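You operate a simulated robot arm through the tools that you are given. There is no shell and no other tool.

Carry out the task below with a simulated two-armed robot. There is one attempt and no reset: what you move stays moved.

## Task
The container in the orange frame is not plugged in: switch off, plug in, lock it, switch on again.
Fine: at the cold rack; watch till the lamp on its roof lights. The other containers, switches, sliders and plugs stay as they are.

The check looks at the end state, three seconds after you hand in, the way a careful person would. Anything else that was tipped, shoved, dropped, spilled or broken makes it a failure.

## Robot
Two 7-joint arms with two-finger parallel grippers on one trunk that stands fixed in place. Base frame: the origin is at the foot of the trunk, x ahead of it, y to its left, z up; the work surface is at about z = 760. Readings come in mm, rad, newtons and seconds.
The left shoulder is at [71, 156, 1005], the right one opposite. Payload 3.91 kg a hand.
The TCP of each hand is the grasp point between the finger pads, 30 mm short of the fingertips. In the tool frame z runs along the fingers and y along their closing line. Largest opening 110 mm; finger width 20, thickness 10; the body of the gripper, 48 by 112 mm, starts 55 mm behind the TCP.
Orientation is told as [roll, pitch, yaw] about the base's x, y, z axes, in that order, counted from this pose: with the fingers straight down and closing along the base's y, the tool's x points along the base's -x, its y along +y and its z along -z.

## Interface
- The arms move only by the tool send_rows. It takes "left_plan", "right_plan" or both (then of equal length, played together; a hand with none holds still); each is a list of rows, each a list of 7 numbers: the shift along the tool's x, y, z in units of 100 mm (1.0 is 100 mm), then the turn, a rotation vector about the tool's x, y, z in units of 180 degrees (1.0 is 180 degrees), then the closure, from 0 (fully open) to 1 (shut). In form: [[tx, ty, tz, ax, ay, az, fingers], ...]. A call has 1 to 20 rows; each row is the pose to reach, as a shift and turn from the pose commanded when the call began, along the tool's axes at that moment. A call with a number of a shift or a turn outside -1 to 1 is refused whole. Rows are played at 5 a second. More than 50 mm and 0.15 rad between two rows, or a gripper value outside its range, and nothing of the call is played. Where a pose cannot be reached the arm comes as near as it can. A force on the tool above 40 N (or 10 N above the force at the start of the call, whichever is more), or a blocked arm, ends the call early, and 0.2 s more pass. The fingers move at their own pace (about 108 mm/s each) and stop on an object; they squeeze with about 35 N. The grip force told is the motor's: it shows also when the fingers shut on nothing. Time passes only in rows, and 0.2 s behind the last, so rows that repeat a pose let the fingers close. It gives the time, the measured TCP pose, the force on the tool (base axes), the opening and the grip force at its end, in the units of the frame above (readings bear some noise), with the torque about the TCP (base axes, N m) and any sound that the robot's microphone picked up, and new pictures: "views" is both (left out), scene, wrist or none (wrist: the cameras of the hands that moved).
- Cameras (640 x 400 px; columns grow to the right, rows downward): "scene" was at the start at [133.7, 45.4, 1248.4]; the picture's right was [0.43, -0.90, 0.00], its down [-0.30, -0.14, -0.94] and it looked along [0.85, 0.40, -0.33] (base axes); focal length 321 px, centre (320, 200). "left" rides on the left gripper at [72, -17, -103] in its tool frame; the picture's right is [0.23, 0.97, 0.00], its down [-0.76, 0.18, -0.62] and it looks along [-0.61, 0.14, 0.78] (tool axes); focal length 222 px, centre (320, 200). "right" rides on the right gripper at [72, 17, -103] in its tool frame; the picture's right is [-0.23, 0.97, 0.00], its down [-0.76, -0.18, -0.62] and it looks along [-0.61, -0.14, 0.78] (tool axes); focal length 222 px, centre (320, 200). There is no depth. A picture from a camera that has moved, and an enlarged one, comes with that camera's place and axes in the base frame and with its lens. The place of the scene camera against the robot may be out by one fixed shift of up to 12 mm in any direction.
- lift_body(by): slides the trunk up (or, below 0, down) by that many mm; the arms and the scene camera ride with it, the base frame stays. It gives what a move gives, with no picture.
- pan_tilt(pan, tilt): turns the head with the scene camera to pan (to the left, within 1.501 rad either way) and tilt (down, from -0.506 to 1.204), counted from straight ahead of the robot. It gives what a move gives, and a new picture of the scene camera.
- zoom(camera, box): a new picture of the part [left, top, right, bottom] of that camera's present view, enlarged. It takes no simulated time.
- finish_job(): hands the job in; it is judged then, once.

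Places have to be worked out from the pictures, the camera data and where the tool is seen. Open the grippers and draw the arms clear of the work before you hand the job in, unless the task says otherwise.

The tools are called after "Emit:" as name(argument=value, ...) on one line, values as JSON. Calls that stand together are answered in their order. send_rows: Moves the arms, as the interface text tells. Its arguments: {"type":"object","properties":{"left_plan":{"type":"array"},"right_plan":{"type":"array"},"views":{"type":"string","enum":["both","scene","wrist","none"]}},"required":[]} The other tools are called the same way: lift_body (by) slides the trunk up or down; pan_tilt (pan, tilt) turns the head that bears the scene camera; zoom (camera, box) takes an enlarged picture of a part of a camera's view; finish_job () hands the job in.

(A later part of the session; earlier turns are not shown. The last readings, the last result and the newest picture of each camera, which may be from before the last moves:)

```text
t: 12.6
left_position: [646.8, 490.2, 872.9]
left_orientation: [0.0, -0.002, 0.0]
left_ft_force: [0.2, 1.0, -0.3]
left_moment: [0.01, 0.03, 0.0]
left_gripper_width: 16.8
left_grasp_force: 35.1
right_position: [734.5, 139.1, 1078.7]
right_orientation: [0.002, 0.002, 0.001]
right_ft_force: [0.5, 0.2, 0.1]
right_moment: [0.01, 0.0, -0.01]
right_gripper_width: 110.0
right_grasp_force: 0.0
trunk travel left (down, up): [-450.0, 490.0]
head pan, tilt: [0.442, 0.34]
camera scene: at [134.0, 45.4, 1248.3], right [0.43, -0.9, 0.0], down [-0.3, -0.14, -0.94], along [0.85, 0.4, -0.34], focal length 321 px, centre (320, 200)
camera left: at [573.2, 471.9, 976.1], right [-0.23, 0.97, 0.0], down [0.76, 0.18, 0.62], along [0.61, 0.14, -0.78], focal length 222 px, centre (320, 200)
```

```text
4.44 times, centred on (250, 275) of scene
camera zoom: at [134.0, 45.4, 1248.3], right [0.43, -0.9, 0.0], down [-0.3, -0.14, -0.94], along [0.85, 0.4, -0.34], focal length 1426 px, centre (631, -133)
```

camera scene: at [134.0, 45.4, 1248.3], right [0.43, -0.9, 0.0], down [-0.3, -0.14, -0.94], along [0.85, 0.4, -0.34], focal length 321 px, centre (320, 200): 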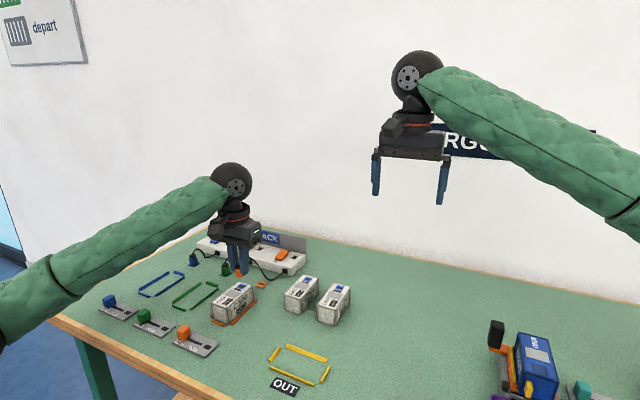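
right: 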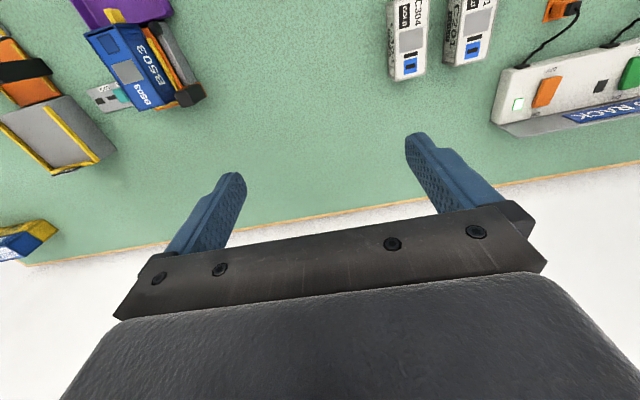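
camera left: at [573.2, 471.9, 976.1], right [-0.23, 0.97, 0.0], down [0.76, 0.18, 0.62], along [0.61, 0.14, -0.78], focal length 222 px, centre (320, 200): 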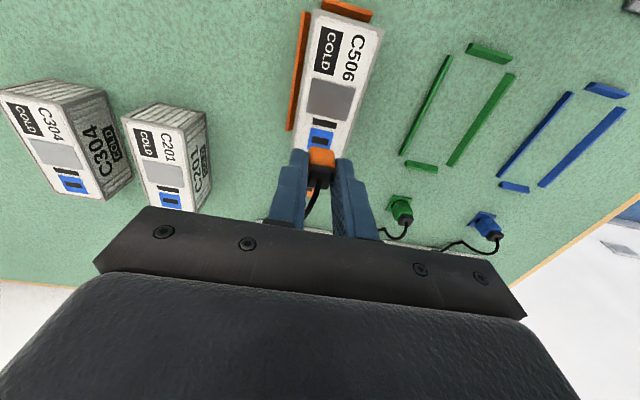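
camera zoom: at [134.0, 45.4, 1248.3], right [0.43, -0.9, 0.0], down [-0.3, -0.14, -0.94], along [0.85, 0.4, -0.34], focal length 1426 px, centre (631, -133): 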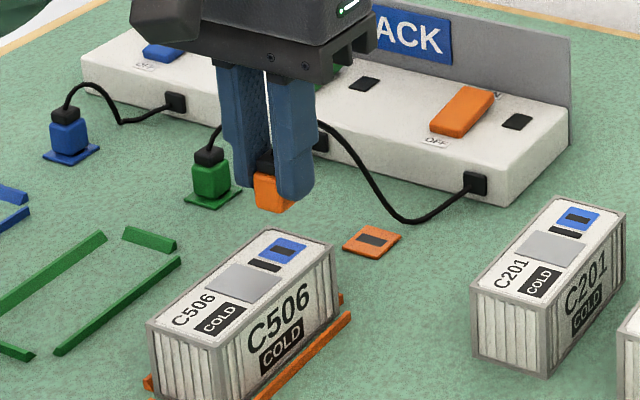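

The socket slot sits within ~0.5 mm of directly below the plug. I lower most of the way and check the forces before contact.

Emit:
send_rows(left_plan=[[0.004, 0, 0.1, 0, 0, 0, 1], [0.004, 0, 0.18, 0, 0, 0, 1], [0.004, 0, 0.22, 0, 0, 0, 1], [0.004, 0, 0.24, 0, 0, 0, 1], [0.004, 0, 0.25, 0, 0, 0, 1]], views="both")

Emit:
zoom(camera="left", box=[250, 70, 390, 210])

Emit:
zoom(camera="scene", box=[205, 250, 275, 310])

```text
t: 13.8
left_position: [646.1, 489.3, 848.1]
left_orientation: [-0.001, 0.0, 0.001]
left_ft_force: [1.2, -0.4, 0.2]
left_moment: [-0.01, -0.02, -0.02]
left_gripper_width: 16.9
left_grasp_force: 34.5
right_position: [736.5, 140.4, 1078.5]
right_orientation: [0.0, 0.001, 0.0]
right_ft_force: [-0.3, 0.0, -0.3]
right_moment: [0.02, 0.01, 0.0]
right_gripper_width: 110.1
right_grasp_force: 0.2
trunk travel left (down, up): [-450.0, 490.0]
head pan, tilt: [0.442, 0.34]
camera scene: at [133.8, 45.4, 1248.4], right [0.43, -0.9, 0.0], down [-0.3, -0.14, -0.94], along [0.85, 0.4, -0.33], focal length 321 px, centre (320, 200)
camera left: at [573.1, 471.7, 951.5], right [-0.23, 0.97, 0.0], down [0.76, 0.18, 0.62], along [0.61, 0.14, -0.78], focal length 222 px, centre (320, 200)
```

scene: 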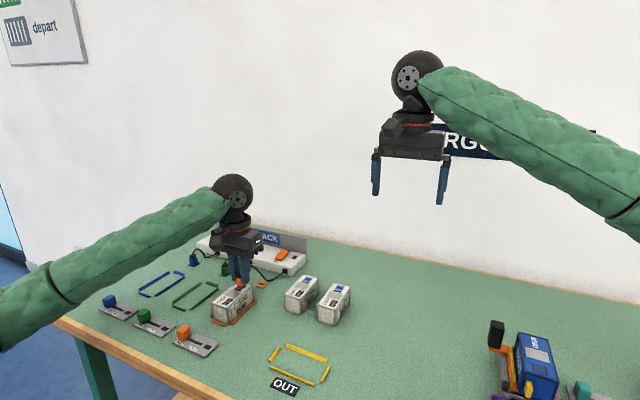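
left: 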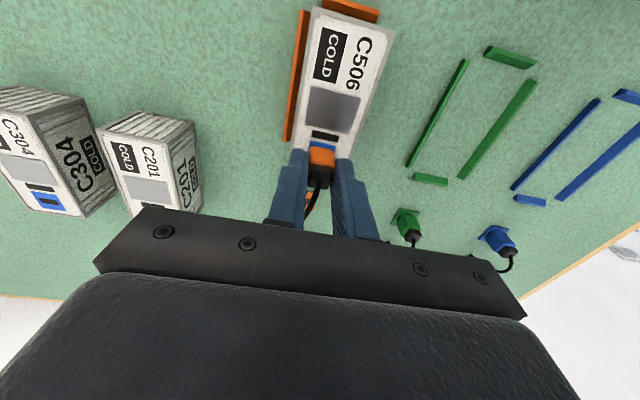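

```text
2.86 times, centred on (320, 140) of left
camera zoom: at [573.1, 471.7, 951.5], right [-0.23, 0.97, 0.0], down [0.76, 0.18, 0.62], along [0.61, 0.14, -0.78], focal length 635 px, centre (320, 371)
```

zoom: 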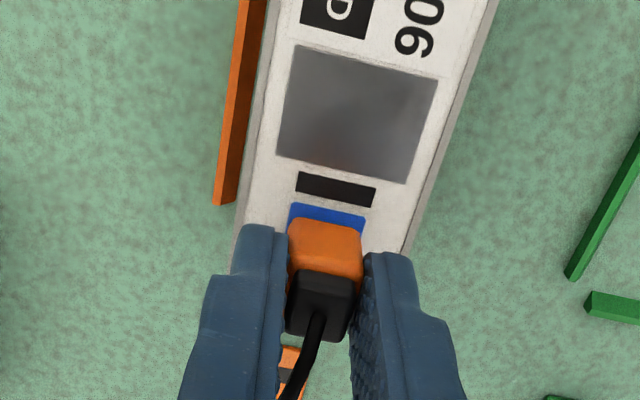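

```text
6.67 times, centred on (240, 280) of scene
camera zoom: at [133.8, 45.4, 1248.4], right [0.43, -0.9, 0.0], down [-0.3, -0.14, -0.94], along [0.85, 0.4, -0.33], focal length 2138 px, centre (853, -333)
```

zoom: 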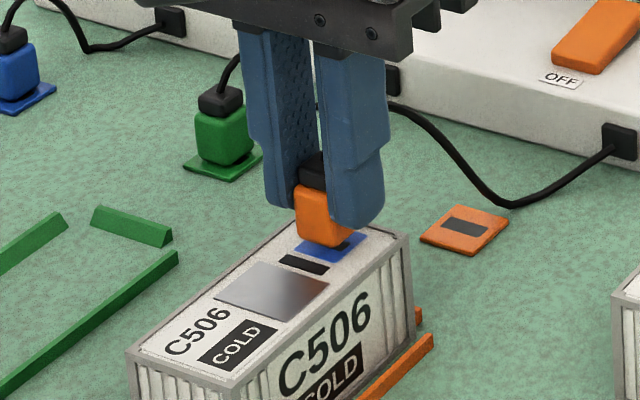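

The plug bottom is a few mm above the blue pad and lines up with it. I lower in 1 mm steps and check for contact.

Emit:
send_rows(left_plan=[[0, 0, 0.01, 0, 0, 0, 1], [0, 0, 0.02, 0, 0, 0, 1], [0, 0, 0.03, 0, 0, 0, 1], [0, 0, 0.03, 0, 0, 0, 1]], views="none")

Emit:
zoom(camera="scene", box=[205, 250, 275, 310])

```text
t: 14.8
left_position: [645.6, 489.6, 844.8]
left_orientation: [0.001, -0.001, 0.001]
left_ft_force: [0.2, 0.3, 0.1]
left_moment: [0.04, -0.01, -0.02]
left_gripper_width: 16.5
left_grasp_force: 35.1
right_position: [735.1, 139.6, 1079.4]
right_orientation: [0.001, -0.001, 0.001]
right_ft_force: [0.5, -0.6, 0.6]
right_moment: [-0.04, 0.01, 0.0]
right_gripper_width: 109.9
right_grasp_force: 0.0
trunk travel left (down, up): [-450.0, 490.0]
head pan, tilt: [0.442, 0.34]
```

```text
6.67 times, centred on (240, 280) of scene
camera zoom: at [133.8, 45.4, 1248.4], right [0.43, -0.9, 0.0], down [-0.3, -0.14, -0.94], along [0.85, 0.4, -0.33], focal length 2138 px, centre (853, -333)
```

zoom: 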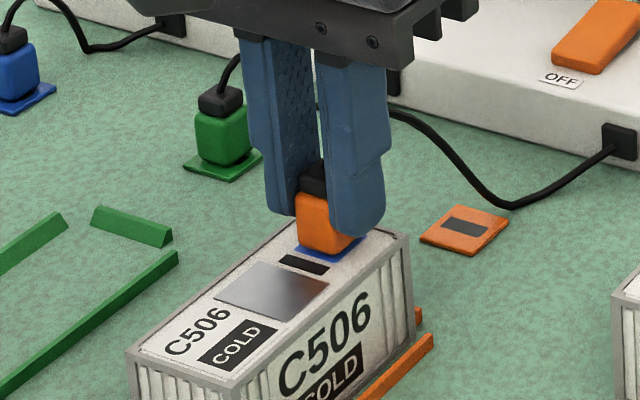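

No contact force yet; a couple of mm remain. I keep lowering in 1 mm steps.

Emit:
send_rows(left_plan=[[0, 0, 0.01, 0, 0, 0, 1], [0, 0, 0.02, 0, 0, 0, 1], [0, 0, 0.03, 0, 0, 0, 1], [0, 0, 0.03, 0, 0, 0, 1]], views="none")

Emit:
zoom(camera="scene", box=[205, 250, 275, 310])

Emit:
zoom(camera="left", box=[250, 70, 390, 210])

```text
t: 15.8
left_position: [646.0, 490.1, 845.1]
left_orientation: [0.001, -0.002, 0.001]
left_ft_force: [3.7, 3.1, 19.6]
left_moment: [0.12, -0.14, -0.03]
left_gripper_width: 16.8
left_grasp_force: 35.1
right_position: [735.4, 138.9, 1079.5]
right_orientation: [-0.001, 0.0, 0.0]
right_ft_force: [0.8, -0.3, 1.1]
right_moment: [-0.06, 0.01, -0.02]
right_gripper_width: 110.1
right_grasp_force: 0.1
trunk travel left (down, up): [-450.0, 490.0]
head pan, tilt: [0.442, 0.34]
```

```text
6.67 times, centred on (240, 280) of scene
camera zoom: at [132.9, 44.6, 1248.8], right [0.43, -0.9, 0.0], down [-0.3, -0.14, -0.94], along [0.85, 0.4, -0.33], focal length 2138 px, centre (853, -333)
```

zoom: 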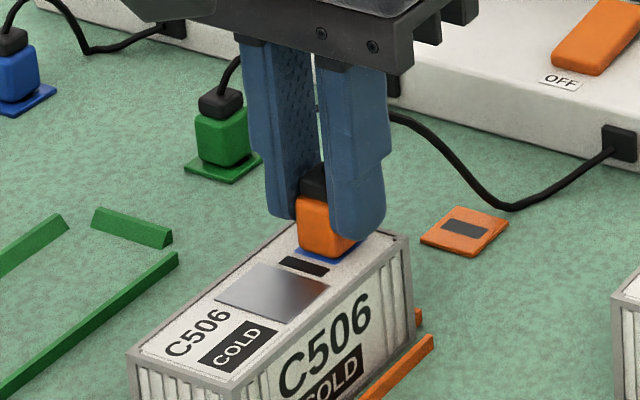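

```text
2.86 times, centred on (320, 140) of left
camera zoom: at [572.8, 471.4, 947.3], right [-0.23, 0.97, 0.0], down [0.76, 0.18, 0.62], along [0.61, 0.14, -0.78], focal length 635 px, centre (320, 371)
```

zoom: 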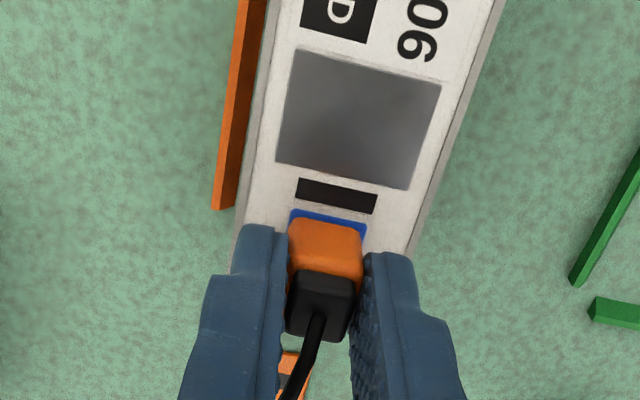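

Contact at 845 with ~20 N upward and a small sideways reaction (+x, +y). I look closely at how the plug sits before pressing harder.

Emit:
zoom(camera="scene", box=[228, 264, 258, 290])

Emit:
zoom(camera="left", box=[295, 120, 355, 180])

Emit:
zoom(camera="scene", box=[215, 255, 240, 280])

```text
15.38 times, centred on (243, 277) of scene
camera zoom: at [132.9, 44.6, 1248.8], right [0.43, -0.9, 0.0], down [-0.3, -0.14, -0.94], along [0.85, 0.4, -0.33], focal length 4934 px, centre (1505, -985)
```

zoom: 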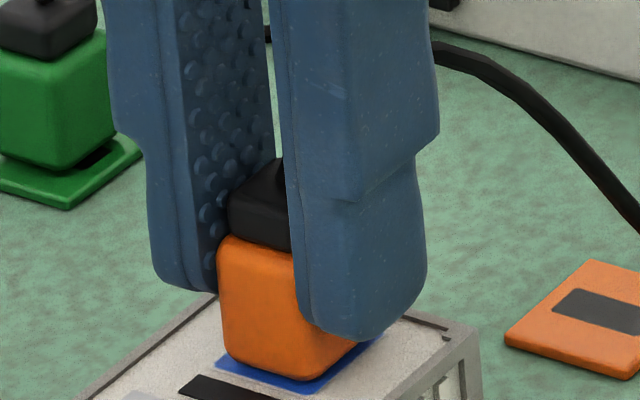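

```text
6.67 times, centred on (325, 150) of left
camera zoom: at [572.8, 471.4, 947.3], right [-0.23, 0.97, 0.0], down [0.76, 0.18, 0.62], along [0.61, 0.14, -0.78], focal length 1481 px, centre (287, 533)
```

zoom: 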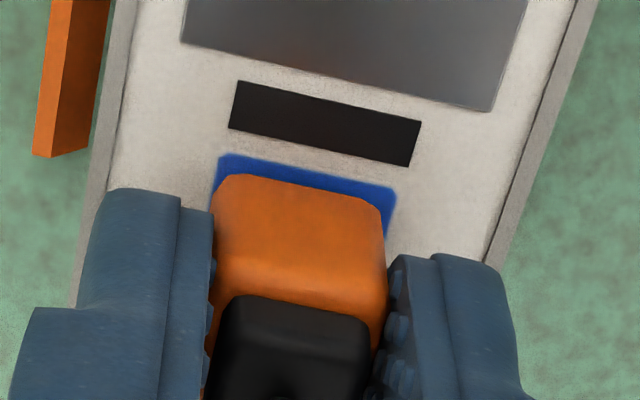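

```text
16.00 times, centred on (228, 268) of scene
camera zoom: at [132.9, 44.6, 1248.8], right [0.43, -0.9, 0.0], down [-0.3, -0.14, -0.94], along [0.85, 0.4, -0.33], focal length 5132 px, centre (1800, -880)
```

zoom: 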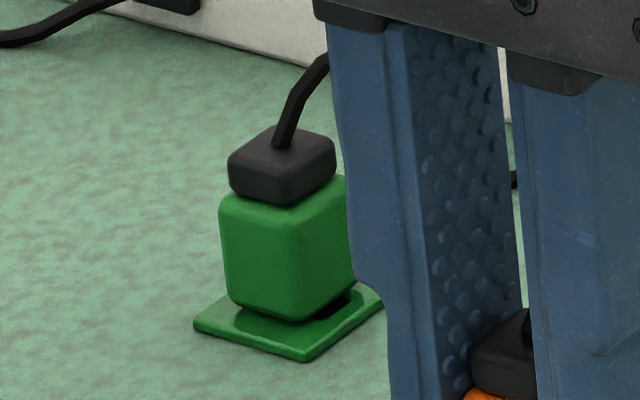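

The plug bottom lines up with the pad within about 1 mm and looks nearly flush. I press a bit more in half-mm steps to see if it seats further.

Emit:
send_rows(left_plan=[[0, 0, 0.005, 0, 0, 0, 1], [0, 0, 0.01, 0, 0, 0, 1], [0, 0, 0.015, 0, 0, 0, 1], [0, 0, 0.02, 0, 0, 0, 1], [0, 0, 0.02, 0, 0, 0, 1]], views="none")

Emit:
zoom(camera="scene", box=[228, 264, 258, 290])

Emit:
zoom(camera="left", box=[295, 120, 355, 180])

```text
t: 17.0
left_position: [646.1, 489.2, 842.2]
left_orientation: [0.0, -0.002, 0.0]
left_ft_force: [6.5, 5.1, 32.4]
left_moment: [0.13, -0.16, 0.01]
left_gripper_width: 16.8
left_grasp_force: 35.0
right_position: [732.8, 138.5, 1080.8]
right_orientation: [0.0, -0.002, 0.0]
right_ft_force: [0.1, 0.3, 0.0]
right_moment: [-0.01, -0.02, 0.0]
right_gripper_width: 109.8
right_grasp_force: 0.1
trunk travel left (down, up): [-450.0, 490.0]
head pan, tilt: [0.442, 0.34]
```

```text
15.38 times, centred on (243, 277) of scene
camera zoom: at [132.2, 44.2, 1248.7], right [0.43, -0.9, 0.0], down [-0.3, -0.14, -0.94], along [0.85, 0.4, -0.33], focal length 4934 px, centre (1505, -985)
```

zoom: 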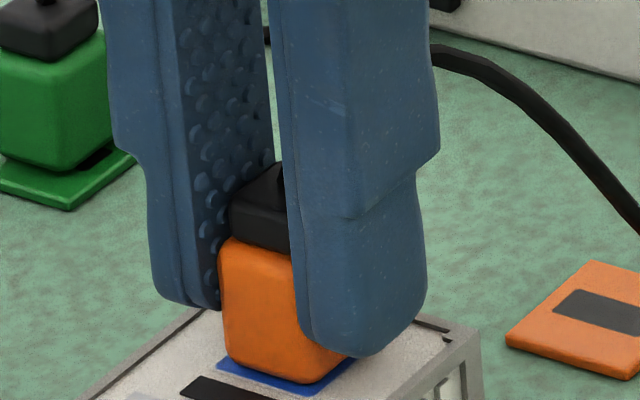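

```text
6.67 times, centred on (325, 150) of left
camera zoom: at [571.9, 471.1, 945.1], right [-0.23, 0.97, 0.0], down [0.76, 0.18, 0.62], along [0.61, 0.14, -0.78], focal length 1481 px, centre (287, 533)
```

zoom: 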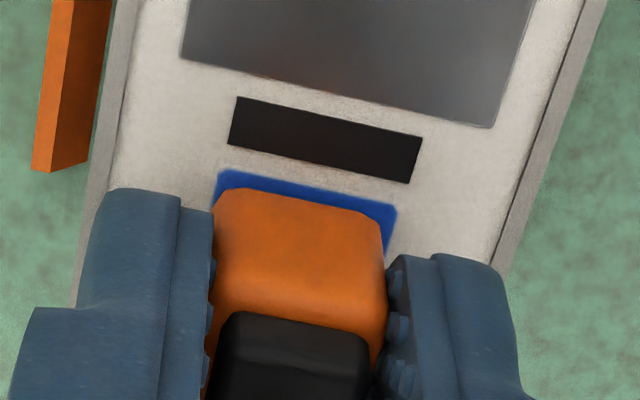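

The fingers slid ~2 mm down the plug while it stayed put, flush on the blue pad (in the holder it stood ~3 mm proud). I unload by 2 mm, open gently and look.

Emit:
send_rows(left_plan=[[0, 0, -0.01, 0, 0, 0, 1], [0, 0, -0.02, 0, 0, 0, 1], [0, 0, -0.02, 0, 0, 0, 0.8], [0, 0, -0.02, 0, 0, 0, 0.72], [0, 0, -0.02, 0, 0, 0, 0.72]], views="wrist")

Emit:
zoom(camera="scene", box=[228, 264, 258, 290])

Emit:
zoom(camera="left", box=[295, 120, 355, 180])

```text
t: 18.2
left_position: [645.4, 488.9, 841.8]
left_orientation: [-0.001, 0.002, 0.001]
left_ft_force: [0.2, 0.9, -0.9]
left_moment: [-0.01, -0.04, 0.01]
left_gripper_width: 30.8
left_grasp_force: 0.1
right_position: [735.2, 139.1, 1079.5]
right_orientation: [0.0, 0.0, 0.0]
right_ft_force: [-0.2, -0.5, -0.6]
right_moment: [0.01, 0.0, 0.0]
right_gripper_width: 110.0
right_grasp_force: 0.1
trunk travel left (down, up): [-450.0, 490.0]
head pan, tilt: [0.442, 0.34]
camera left: at [572.9, 471.5, 945.2], right [-0.23, 0.97, 0.0], down [0.76, 0.18, 0.62], along [0.61, 0.14, -0.78], focal length 222 px, centre (320, 200)
```

left: 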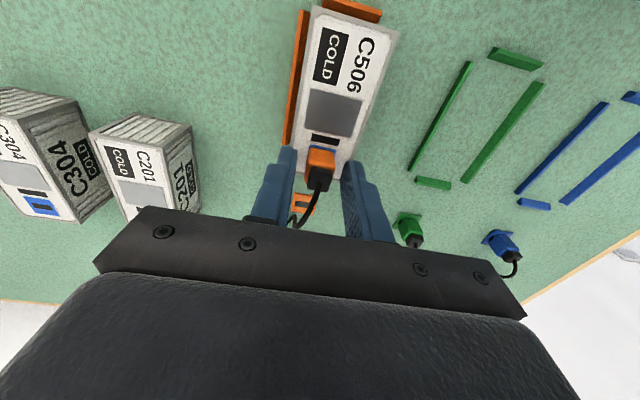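

```text
15.38 times, centred on (243, 277) of scene
camera zoom: at [133.6, 45.2, 1248.4], right [0.43, -0.9, 0.0], down [-0.3, -0.14, -0.94], along [0.85, 0.4, -0.33], focal length 4934 px, centre (1505, -985)
```

zoom: 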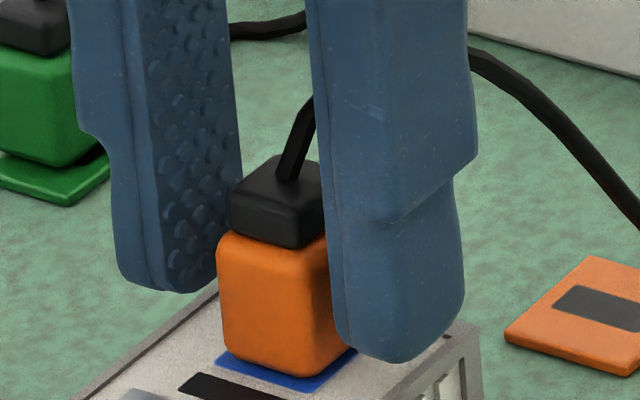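

```text
6.67 times, centred on (325, 150) of left
camera zoom: at [572.9, 471.5, 945.2], right [-0.23, 0.97, 0.0], down [0.76, 0.18, 0.62], along [0.61, 0.14, -0.78], focal length 1481 px, centre (287, 533)
```

zoom: 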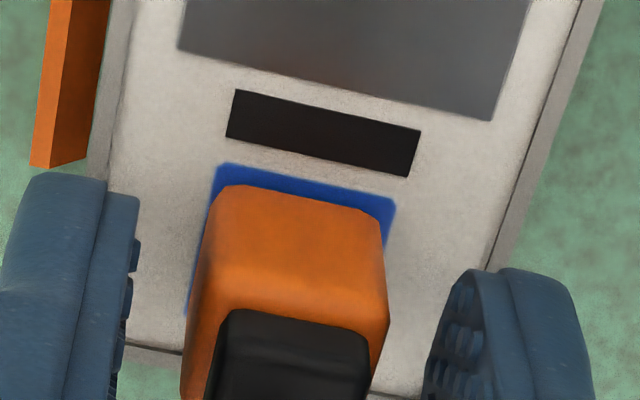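

The plug stands on its own, flush on the pad and square to it. I raise the hand straight up and inspect again.

Emit:
send_rows(left_plan=[[0, 0, -0.05, 0, 0, 0, 0.65], [0, 0, -0.15, 0, 0, 0, 0.6], [0, 0, -0.4, 0, 0, 0, 0.6], [0, 0, -0.8, 0, 0, 0, 0.6], [0, 0, -0.8, 0, 0, 0, 0.6]], views="both")

Emit:
zoom(camera="scene", box=[215, 260, 260, 290])

Emit:
zoom(camera="left", box=[280, 70, 380, 190])

```text
t: 19.4
left_position: [647.0, 489.7, 921.5]
left_orientation: [-0.001, 0.003, 0.0]
left_ft_force: [0.0, -0.4, -0.1]
left_moment: [-0.03, 0.02, -0.03]
left_gripper_width: 43.7
left_grasp_force: 0.1
right_position: [736.4, 141.4, 1078.6]
right_orientation: [-0.001, 0.0, -0.001]
right_ft_force: [0.7, -0.3, 0.2]
right_moment: [-0.02, 0.0, -0.01]
right_gripper_width: 110.0
right_grasp_force: 0.1
trunk travel left (down, up): [-450.0, 490.0]
head pan, tilt: [0.442, 0.34]
camera scene: at [134.3, 45.9, 1248.2], right [0.43, -0.9, 0.0], down [-0.3, -0.14, -0.94], along [0.85, 0.4, -0.34], focal length 321 px, centre (320, 200)
camera left: at [573.8, 472.4, 1024.9], right [-0.23, 0.97, 0.0], down [0.76, 0.18, 0.62], along [0.61, 0.14, -0.78], focal length 222 px, centre (320, 200)
```

scene: 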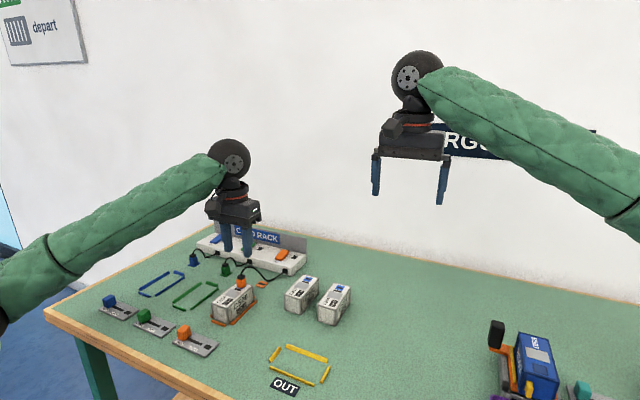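
left: 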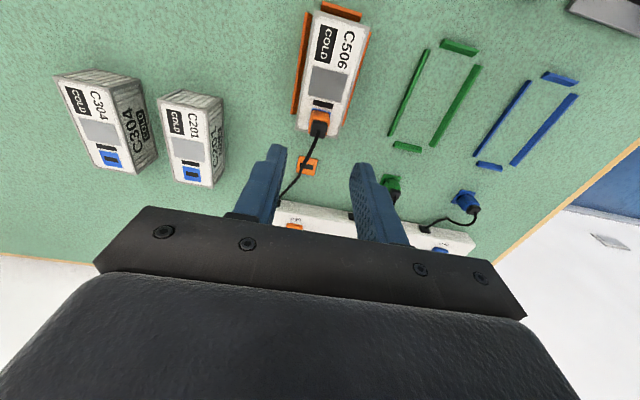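

```text
13.33 times, centred on (238, 275) of scene
camera zoom: at [134.3, 45.9, 1248.2], right [0.43, -0.9, 0.0], down [-0.3, -0.14, -0.94], along [0.85, 0.4, -0.34], focal length 4276 px, centre (1420, -800)
```

zoom: 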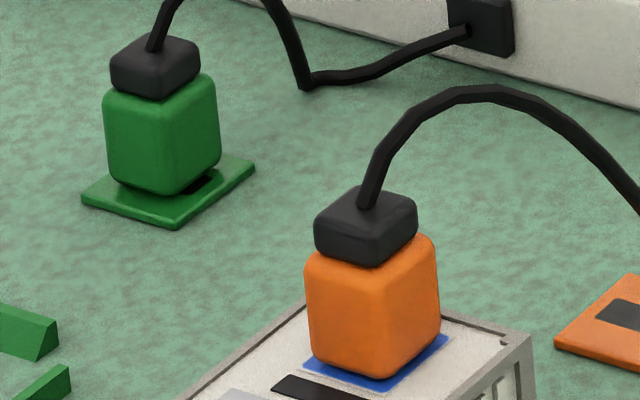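

```text
3.33 times, centred on (330, 130) of left
camera zoom: at [573.8, 472.4, 1024.9], right [-0.23, 0.97, 0.0], down [0.76, 0.18, 0.62], along [0.61, 0.14, -0.78], focal length 740 px, centre (287, 433)
```

zoom: 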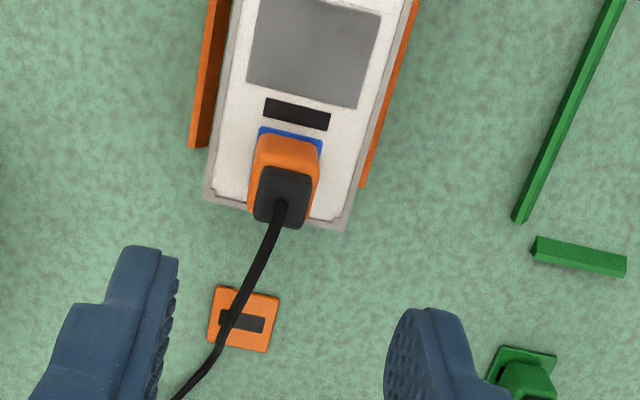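

The plug is flush and square on C506, standing lower than the green one does in its holder, so it appears seated. Next is the lock: the orange knob is near (496, 518) and slides along −y by about 36 mm, so I move the hand above it.

Emit:
send_rows(left_plan=[[0.3, 0, 0, 0, 0, 0, 0.5], [0.6, 0, 0, 0, 0, 0, 0.5], [0.9, 0, 0, 0, 0, 0, 0.5]], views="none")

Emit:
send_rows(left_plan=[[0.3, 0.15, 0.1, 0, 0, 0, 0.5], [0.6, 0.285, 0.2, 0, 0, 0, 0.5], [0.6, 0.285, 0.2, 0, 0, 0, 0.5]], views="both")

Emit:
zoom(camera="left", box=[240, 60, 400, 220])

Emit:
zoom(camera="scene", box=[160, 300, 230, 360])

```text
t: 20.2
left_position: [555.4, 488.1, 923.5]
left_orientation: [-0.001, 0.0, 0.001]
left_ft_force: [0.2, -1.5, 0.0]
left_moment: [0.02, -0.01, -0.03]
left_gripper_width: 54.9
left_grasp_force: 0.2
right_position: [735.2, 140.0, 1080.5]
right_orientation: [0.0, -0.003, 0.0]
right_ft_force: [-0.4, 0.0, 0.9]
right_moment: [-0.03, -0.03, 0.0]
right_gripper_width: 110.3
right_grasp_force: 0.0
trunk travel left (down, up): [-450.0, 490.0]
head pan, tilt: [0.442, 0.34]
```

```text
t: 21.0
left_position: [496.5, 518.4, 902.8]
left_orientation: [-0.001, 0.0, 0.002]
left_ft_force: [-0.4, 0.3, 1.3]
left_moment: [-0.04, 0.0, -0.01]
left_gripper_width: 55.0
left_grasp_force: 0.0
right_position: [734.4, 141.2, 1078.9]
right_orientation: [-0.001, 0.0, 0.002]
right_ft_force: [-0.1, 0.3, 0.6]
right_moment: [-0.04, -0.02, 0.03]
right_gripper_width: 109.8
right_grasp_force: 0.0
trunk travel left (down, up): [-450.0, 490.0]
head pan, tilt: [0.442, 0.34]
camera scene: at [134.0, 46.2, 1248.3], right [0.43, -0.9, 0.0], down [-0.3, -0.14, -0.94], along [0.85, 0.4, -0.34], focal length 321 px, centre (320, 200)
camera left: at [423.5, 501.1, 1006.0], right [-0.23, 0.97, 0.0], down [0.76, 0.18, 0.62], along [0.61, 0.14, -0.78], focal length 222 px, centre (320, 200)
```

scene: 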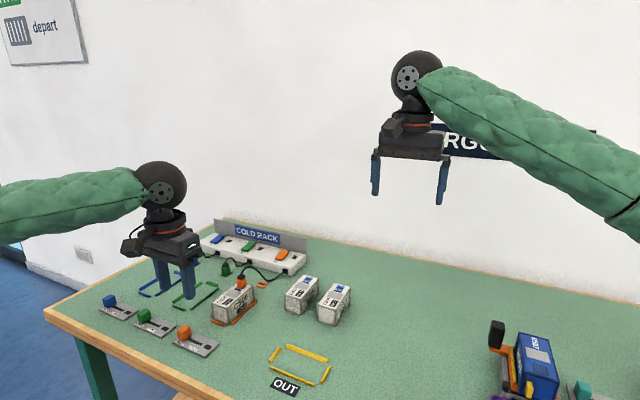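
left: 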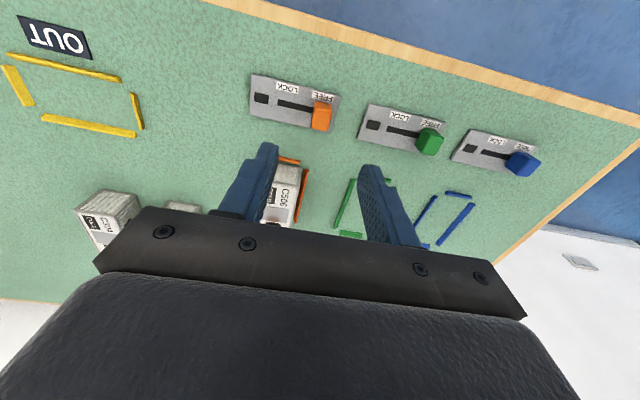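

```text
2.50 times, centred on (320, 140) of left
camera zoom: at [423.5, 501.1, 1006.0], right [-0.23, 0.97, 0.0], down [0.76, 0.18, 0.62], along [0.61, 0.14, -0.78], focal length 555 px, centre (320, 350)
```

zoom: 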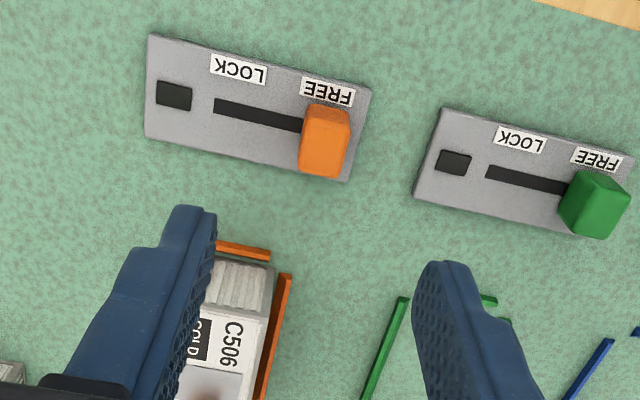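

```text
6.67 times, centred on (195, 330) of scene
camera zoom: at [134.0, 46.2, 1248.3], right [0.43, -0.9, 0.0], down [-0.3, -0.14, -0.94], along [0.85, 0.4, -0.34], focal length 2138 px, centre (1153, -667)
```

zoom: 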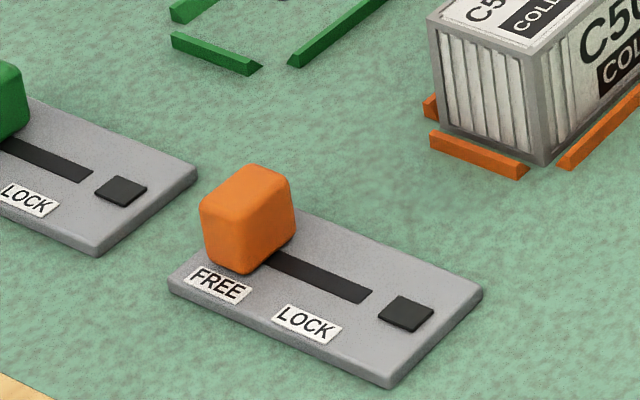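

The knob is at about (495, 519.5) with its top at z≈787. I descend around it with the fingers on its ±y sides, tips ~6 mm above the plate.

Emit:
send_rows(left_plan=[[0.01, 0.015, 0.3, 0, 0, 0, 0.6], [0.01, 0.015, 0.6, 0, 0, 0, 0.6], [0.01, 0.015, 0.8, 0, 0, 0, 0.6], [0.01, 0.015, 0.9, 0, 0, 0, 0.6], [0.01, 0.015, 0.98, 0, 0, 0, 0.6], [0.01, 0.015, 0.98, 0, 0, 0, 0.6]], views="both")

Emit:
zoom(camera="left", box=[240, 60, 400, 220])

Emit:
zoom(camera="scene", box=[150, 300, 230, 360])

```text
t: 22.4
left_position: [494.6, 518.6, 804.8]
left_orientation: [0.001, -0.001, 0.0]
left_ft_force: [0.1, 0.3, 0.5]
left_moment: [-0.05, 0.02, -0.01]
left_gripper_width: 44.1
left_grasp_force: 0.1
right_position: [735.5, 140.0, 1079.9]
right_orientation: [0.0, 0.001, 0.0]
right_ft_force: [0.2, -0.1, -0.2]
right_moment: [0.01, -0.03, -0.02]
right_gripper_width: 110.0
right_grasp_force: 0.0
trunk travel left (down, up): [-450.0, 490.0]
head pan, tilt: [0.442, 0.34]
camera scene: at [133.6, 45.3, 1248.4], right [0.43, -0.9, 0.0], down [-0.3, -0.14, -0.94], along [0.85, 0.4, -0.33], focal length 321 px, centre (320, 200)
camera left: at [421.9, 501.5, 908.2], right [-0.23, 0.97, 0.0], down [0.76, 0.18, 0.62], along [0.61, 0.14, -0.78], focal length 222 px, centre (320, 200)
```

scene: 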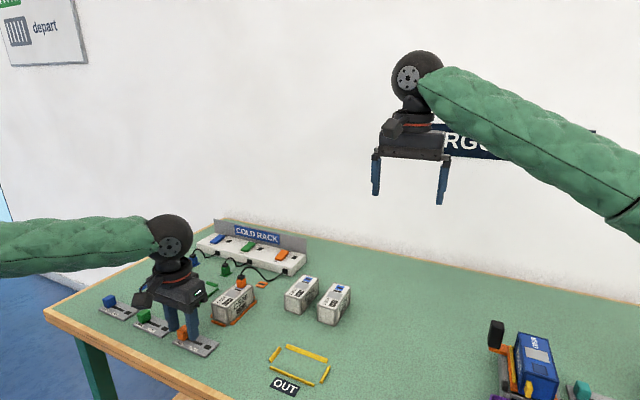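
left: 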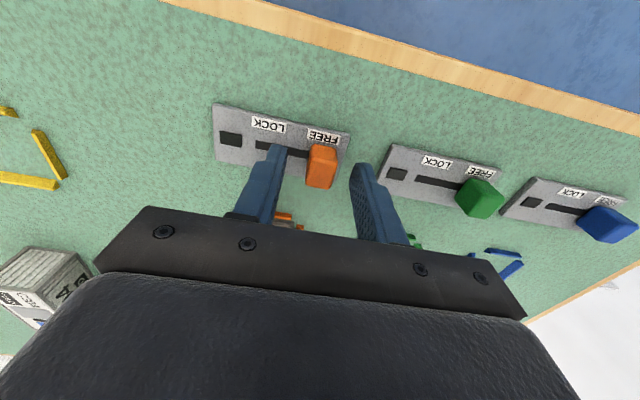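

```text
2.50 times, centred on (320, 140) of left
camera zoom: at [421.9, 501.5, 908.2], right [-0.23, 0.97, 0.0], down [0.76, 0.18, 0.62], along [0.61, 0.14, -0.78], focal length 555 px, centre (320, 350)
```

zoom: 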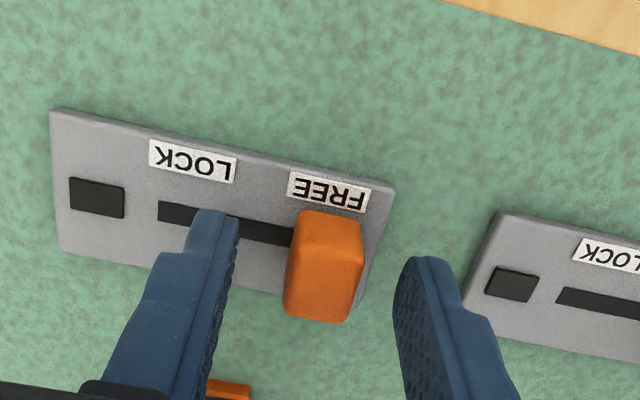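

```text
6.67 times, centred on (190, 330) of scene
camera zoom: at [133.6, 45.3, 1248.4], right [0.43, -0.9, 0.0], down [-0.3, -0.14, -0.94], along [0.85, 0.4, -0.33], focal length 2138 px, centre (1187, -667)
```

zoom: 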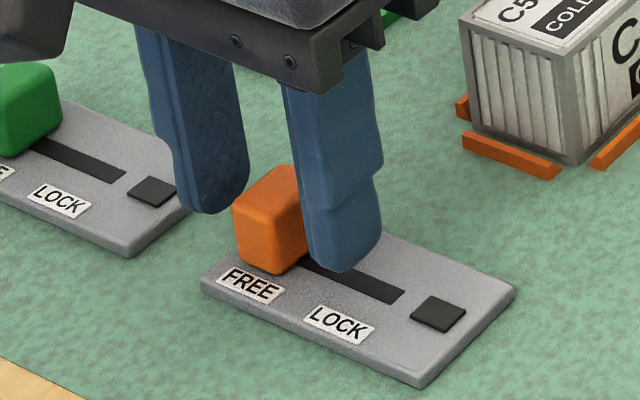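

The knob is between the fingers. I close on it.

Emit:
send_rows(left_plan=[[0, 0, 0, 0, 0, 0, 0.8], [0, 0, 0, 0, 0, 0, 1], [0, 0, 0, 0, 0, 0, 1], [0, 0, 0, 0, 0, 0, 1]], views="none")

Emit:
zoom(camera="scene", box=[150, 300, 230, 360])

Emit:
zoom(camera="left", box=[240, 60, 400, 220])

```text
t: 23.4
left_position: [494.0, 519.9, 804.9]
left_orientation: [-0.001, -0.001, -0.001]
left_ft_force: [0.1, -0.1, -1.0]
left_moment: [-0.02, 0.03, 0.0]
left_gripper_width: 16.6
left_grasp_force: 44.9
right_position: [734.3, 140.5, 1079.5]
right_orientation: [0.001, 0.002, 0.0]
right_ft_force: [0.4, 0.1, -0.2]
right_moment: [0.05, 0.02, -0.02]
right_gripper_width: 110.0
right_grasp_force: 0.0
trunk travel left (down, up): [-450.0, 490.0]
head pan, tilt: [0.442, 0.34]
```

```text
6.67 times, centred on (190, 330) of scene
camera zoom: at [133.7, 45.4, 1248.4], right [0.43, -0.9, 0.0], down [-0.3, -0.14, -0.94], along [0.85, 0.4, -0.33], focal length 2138 px, centre (1187, -667)
```

zoom: 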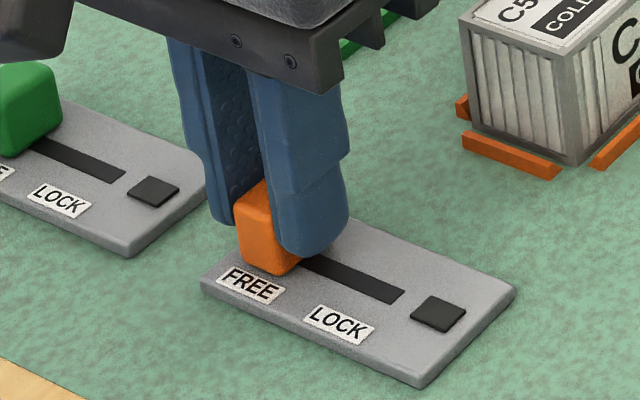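

```text
2.50 times, centred on (320, 140) of left
camera zoom: at [422.0, 501.5, 908.2], right [-0.23, 0.97, 0.0], down [0.76, 0.18, 0.62], along [0.61, 0.14, -0.78], focal length 555 px, centre (320, 350)
```

zoom: 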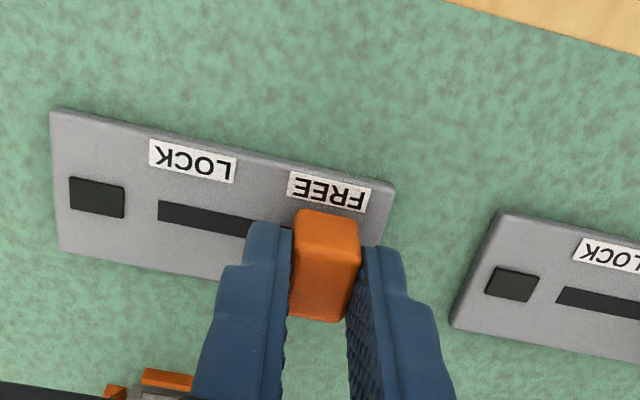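

Gripped at 16.6 mm. I slide the knob along −y toward LOCK, watching force and the plate lamp.

Emit:
send_rows(left_plan=[[0, -0.03, 0, 0, 0, 0, 1], [0, -0.08, 0, 0, 0, 0, 1], [0, -0.13, 0, 0, 0, 0, 1], [0, -0.18, 0, 0, 0, 0, 1], [0, -0.23, 0, 0, 0, 0, 1], [0, -0.28, 0, 0, 0, 0, 1], [0, -0.31, 0, 0, 0, 0, 1], [0, -0.31, 0, 0, 0, 0, 1]], views="wrist")

Emit:
zoom(camera="scene", box=[150, 300, 230, 360])

Emit:
zoom(camera="left", box=[240, 60, 400, 220])

```text
t: 25.2
left_position: [493.9, 487.6, 805.8]
left_orientation: [0.0, -0.003, -0.002]
left_ft_force: [-2.3, 0.2, 5.5]
left_moment: [0.04, -0.01, -0.02]
left_gripper_width: 16.8
left_grasp_force: 45.0
right_position: [735.7, 139.7, 1079.8]
right_orientation: [0.001, -0.001, 0.0]
right_ft_force: [-0.2, -0.1, 0.5]
right_moment: [0.01, 0.05, -0.02]
right_gripper_width: 109.8
right_grasp_force: 0.1
trunk travel left (down, up): [-450.0, 490.0]
head pan, tilt: [0.442, 0.34]
camera left: at [421.9, 470.5, 908.1], right [-0.23, 0.97, 0.0], down [0.76, 0.18, 0.62], along [0.61, 0.14, -0.78], focal length 222 px, centre (320, 200)
```

left: 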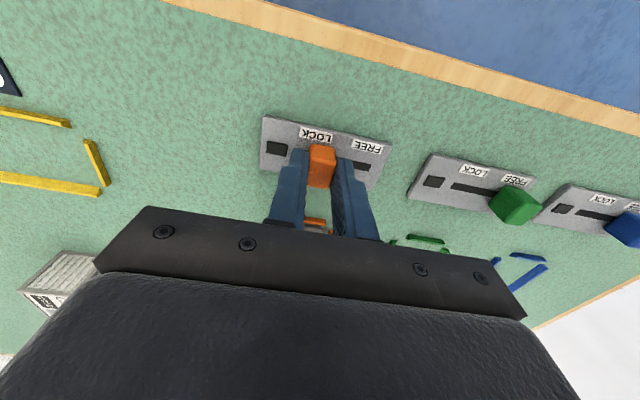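

```text
6.67 times, centred on (190, 330) of scene
camera zoom: at [133.2, 45.1, 1248.5], right [0.43, -0.9, 0.0], down [-0.3, -0.14, -0.94], along [0.85, 0.4, -0.33], focal length 2138 px, centre (1187, -667)
```

zoom: 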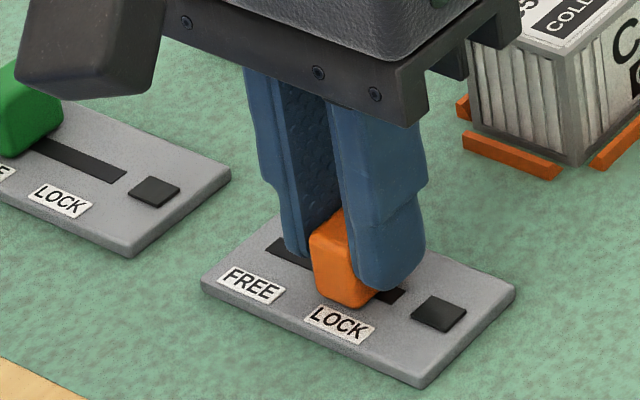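

```text
2.50 times, centred on (320, 140) of left
camera zoom: at [421.9, 470.5, 908.1], right [-0.23, 0.97, 0.0], down [0.76, 0.18, 0.62], along [0.61, 0.14, -0.78], focal length 555 px, centre (320, 350)
```

zoom: 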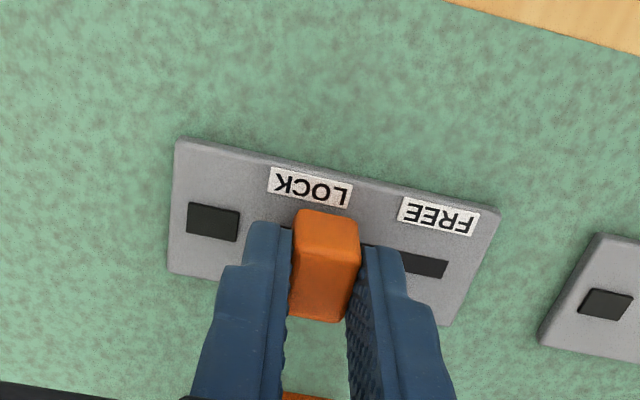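

It slides freely; the slot geometry puts LOCK at y≈480, about 8 mm further. I continue in small steps until the end stop.

Emit:
send_rows(left_plan=[[0, -0.02, 0, 0, 0, 0, 1], [0, -0.04, 0, 0, 0, 0, 1], [0, -0.06, 0, 0, 0, 0, 1], [0, -0.08, 0, 0, 0, 0, 1], [0, -0.08, 0, 0, 0, 0, 1]], views="wrist")

Emit:
zoom(camera="scene", box=[150, 300, 230, 360])

Emit:
zoom(camera="left", box=[240, 60, 400, 220])

```text
t: 26.4
left_position: [494.6, 480.8, 804.4]
left_orientation: [-0.001, -0.001, 0.0]
left_ft_force: [0.3, -0.3, 9.0]
left_moment: [0.04, 0.06, 0.01]
left_gripper_width: 16.5
left_grasp_force: 45.4
right_position: [735.0, 140.4, 1079.2]
right_orientation: [0.001, -0.001, -0.001]
right_ft_force: [-0.1, 0.0, -0.4]
right_moment: [-0.01, -0.02, 0.02]
right_gripper_width: 109.9
right_grasp_force: 0.1
trunk travel left (down, up): [-450.0, 490.0]
head pan, tilt: [0.442, 0.34]
camera left: at [422.0, 462.5, 908.1], right [-0.23, 0.97, 0.0], down [0.76, 0.18, 0.62], along [0.61, 0.14, -0.78], focal length 222 px, centre (320, 200)
```

left: 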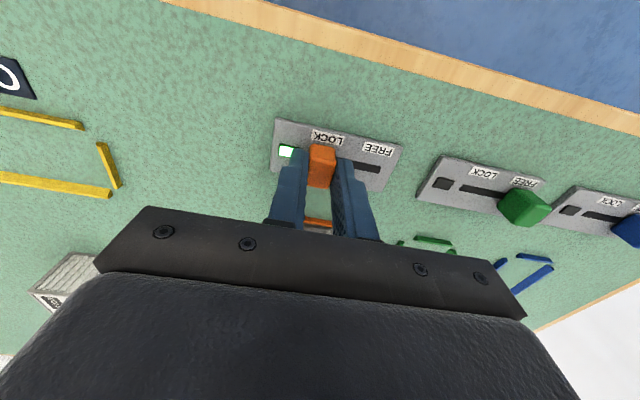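

```text
6.67 times, centred on (190, 330) of scene
camera zoom: at [133.3, 45.0, 1248.5], right [0.43, -0.9, 0.0], down [-0.3, -0.14, -0.94], along [0.85, 0.4, -0.33], focal length 2138 px, centre (1187, -667)
```

zoom: 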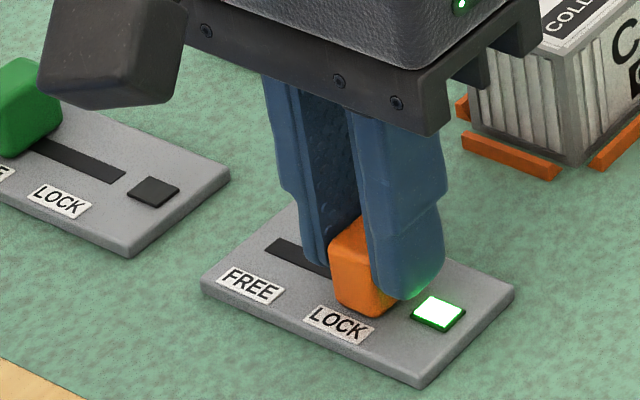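

```text
2.50 times, centred on (320, 140) of left
camera zoom: at [422.0, 462.5, 908.1], right [-0.23, 0.97, 0.0], down [0.76, 0.18, 0.62], along [0.61, 0.14, -0.78], focal length 555 px, centre (320, 350)
```

zoom: 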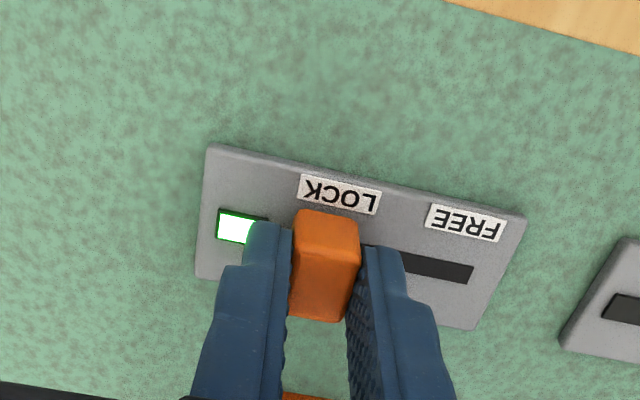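

The lock lamp on the slider plate is lit. I nudge 1.5 mm further for a firm stop, then release and rise, checking the lamp stays on.

Emit:
send_rows(left_plan=[[0, -0.008, 0, 0, 0, 0, 1], [0, -0.015, 0, 0, 0, 0, 1], [0, -0.015, 0, 0, 0, 0, 1]], views="none")

Emit:
send_rows(left_plan=[[0, 0.0, 0, 0, 0, 0, 0.8], [0, 0, 0, 0, 0, 0, 0.7], [0, 0, -0.05, 0, 0, 0, 0.7], [0, 0, -0.3, 0, 0, 0, 0.7], [0, 0, -0.7, 0, 0, 0, 0.7], [0, 0, -0.98, 0, 0, 0, 0.7], [0, 0, -0.98, 0, 0, 0, 0.7]], views="both")

Emit:
zoom(camera="scene", box=[90, 280, 270, 360])

Emit:
zoom(camera="scene", box=[205, 255, 275, 310])

```text
t: 27.2
left_position: [493.5, 478.9, 805.0]
left_orientation: [0.0, 0.0, 0.0]
left_ft_force: [1.4, 6.2, 11.6]
left_moment: [0.13, 0.02, -0.02]
left_gripper_width: 16.8
left_grasp_force: 44.8
right_position: [735.1, 139.8, 1079.5]
right_orientation: [0.001, -0.001, 0.0]
right_ft_force: [-0.1, 0.4, -0.7]
right_moment: [-0.02, -0.03, 0.0]
right_gripper_width: 110.1
right_grasp_force: 0.1
trunk travel left (down, up): [-450.0, 490.0]
head pan, tilt: [0.442, 0.34]
```

```text
t: 28.8
left_position: [495.0, 479.4, 902.3]
left_orientation: [0.0, 0.0, 0.0]
left_ft_force: [0.3, -0.3, -0.3]
left_moment: [-0.01, 0.05, 0.02]
left_gripper_width: 32.8
left_grasp_force: 0.1
right_position: [735.4, 139.9, 1080.1]
right_orientation: [0.001, -0.002, 0.0]
right_ft_force: [0.1, 0.1, 0.1]
right_moment: [0.02, 0.02, 0.0]
right_gripper_width: 109.9
right_grasp_force: 0.0
trunk travel left (down, up): [-450.0, 490.0]
head pan, tilt: [0.442, 0.34]
camera scene: at [133.6, 45.3, 1248.4], right [0.43, -0.9, 0.0], down [-0.3, -0.14, -0.94], along [0.85, 0.4, -0.33], focal length 321 px, centre (320, 200)
camera left: at [421.3, 461.9, 1005.7], right [-0.23, 0.97, 0.0], down [0.76, 0.18, 0.62], along [0.61, 0.14, -0.78], focal length 222 px, centre (320, 200)
```

scene: 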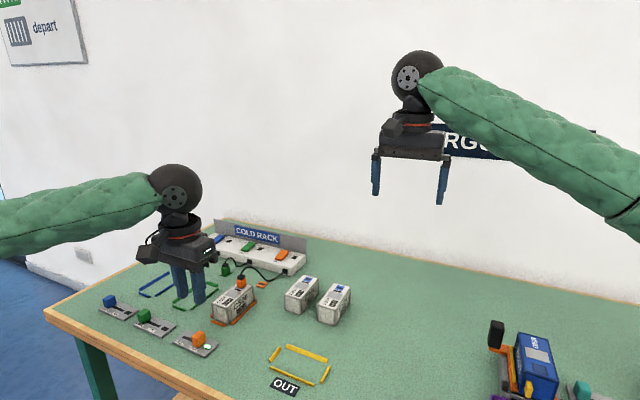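
left: 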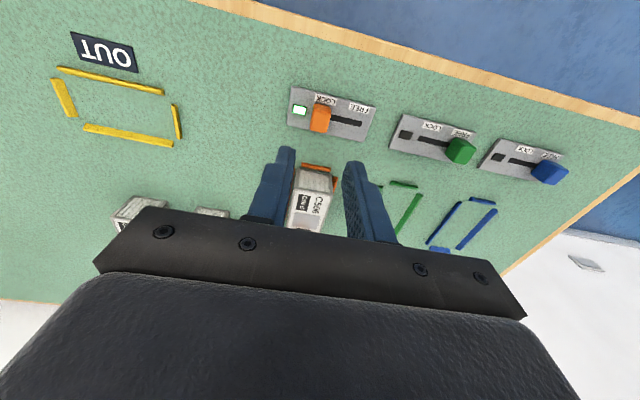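

```text
3.56 times, centred on (180, 320) of scene
camera zoom: at [133.6, 45.3, 1248.4], right [0.43, -0.9, 0.0], down [-0.3, -0.14, -0.94], along [0.85, 0.4, -0.33], focal length 1140 px, centre (818, -227)
```

zoom: 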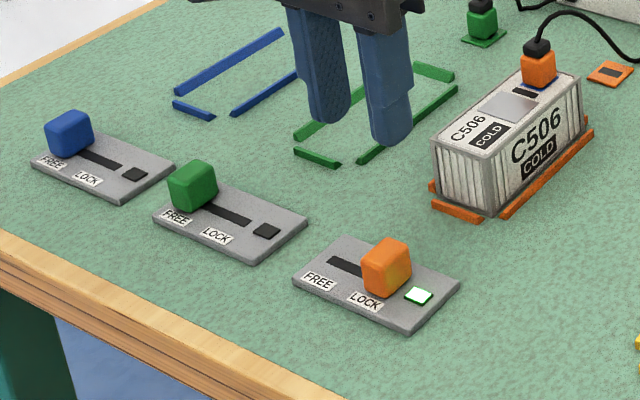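

```text
7.27 times, centred on (240, 282) of scene
camera zoom: at [133.6, 45.3, 1248.4], right [0.43, -0.9, 0.0], down [-0.3, -0.14, -0.94], along [0.85, 0.4, -0.33], focal length 2333 px, centre (902, -400)
```

zoom: 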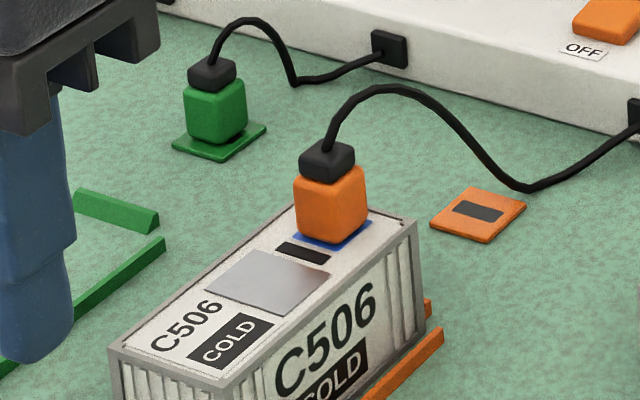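

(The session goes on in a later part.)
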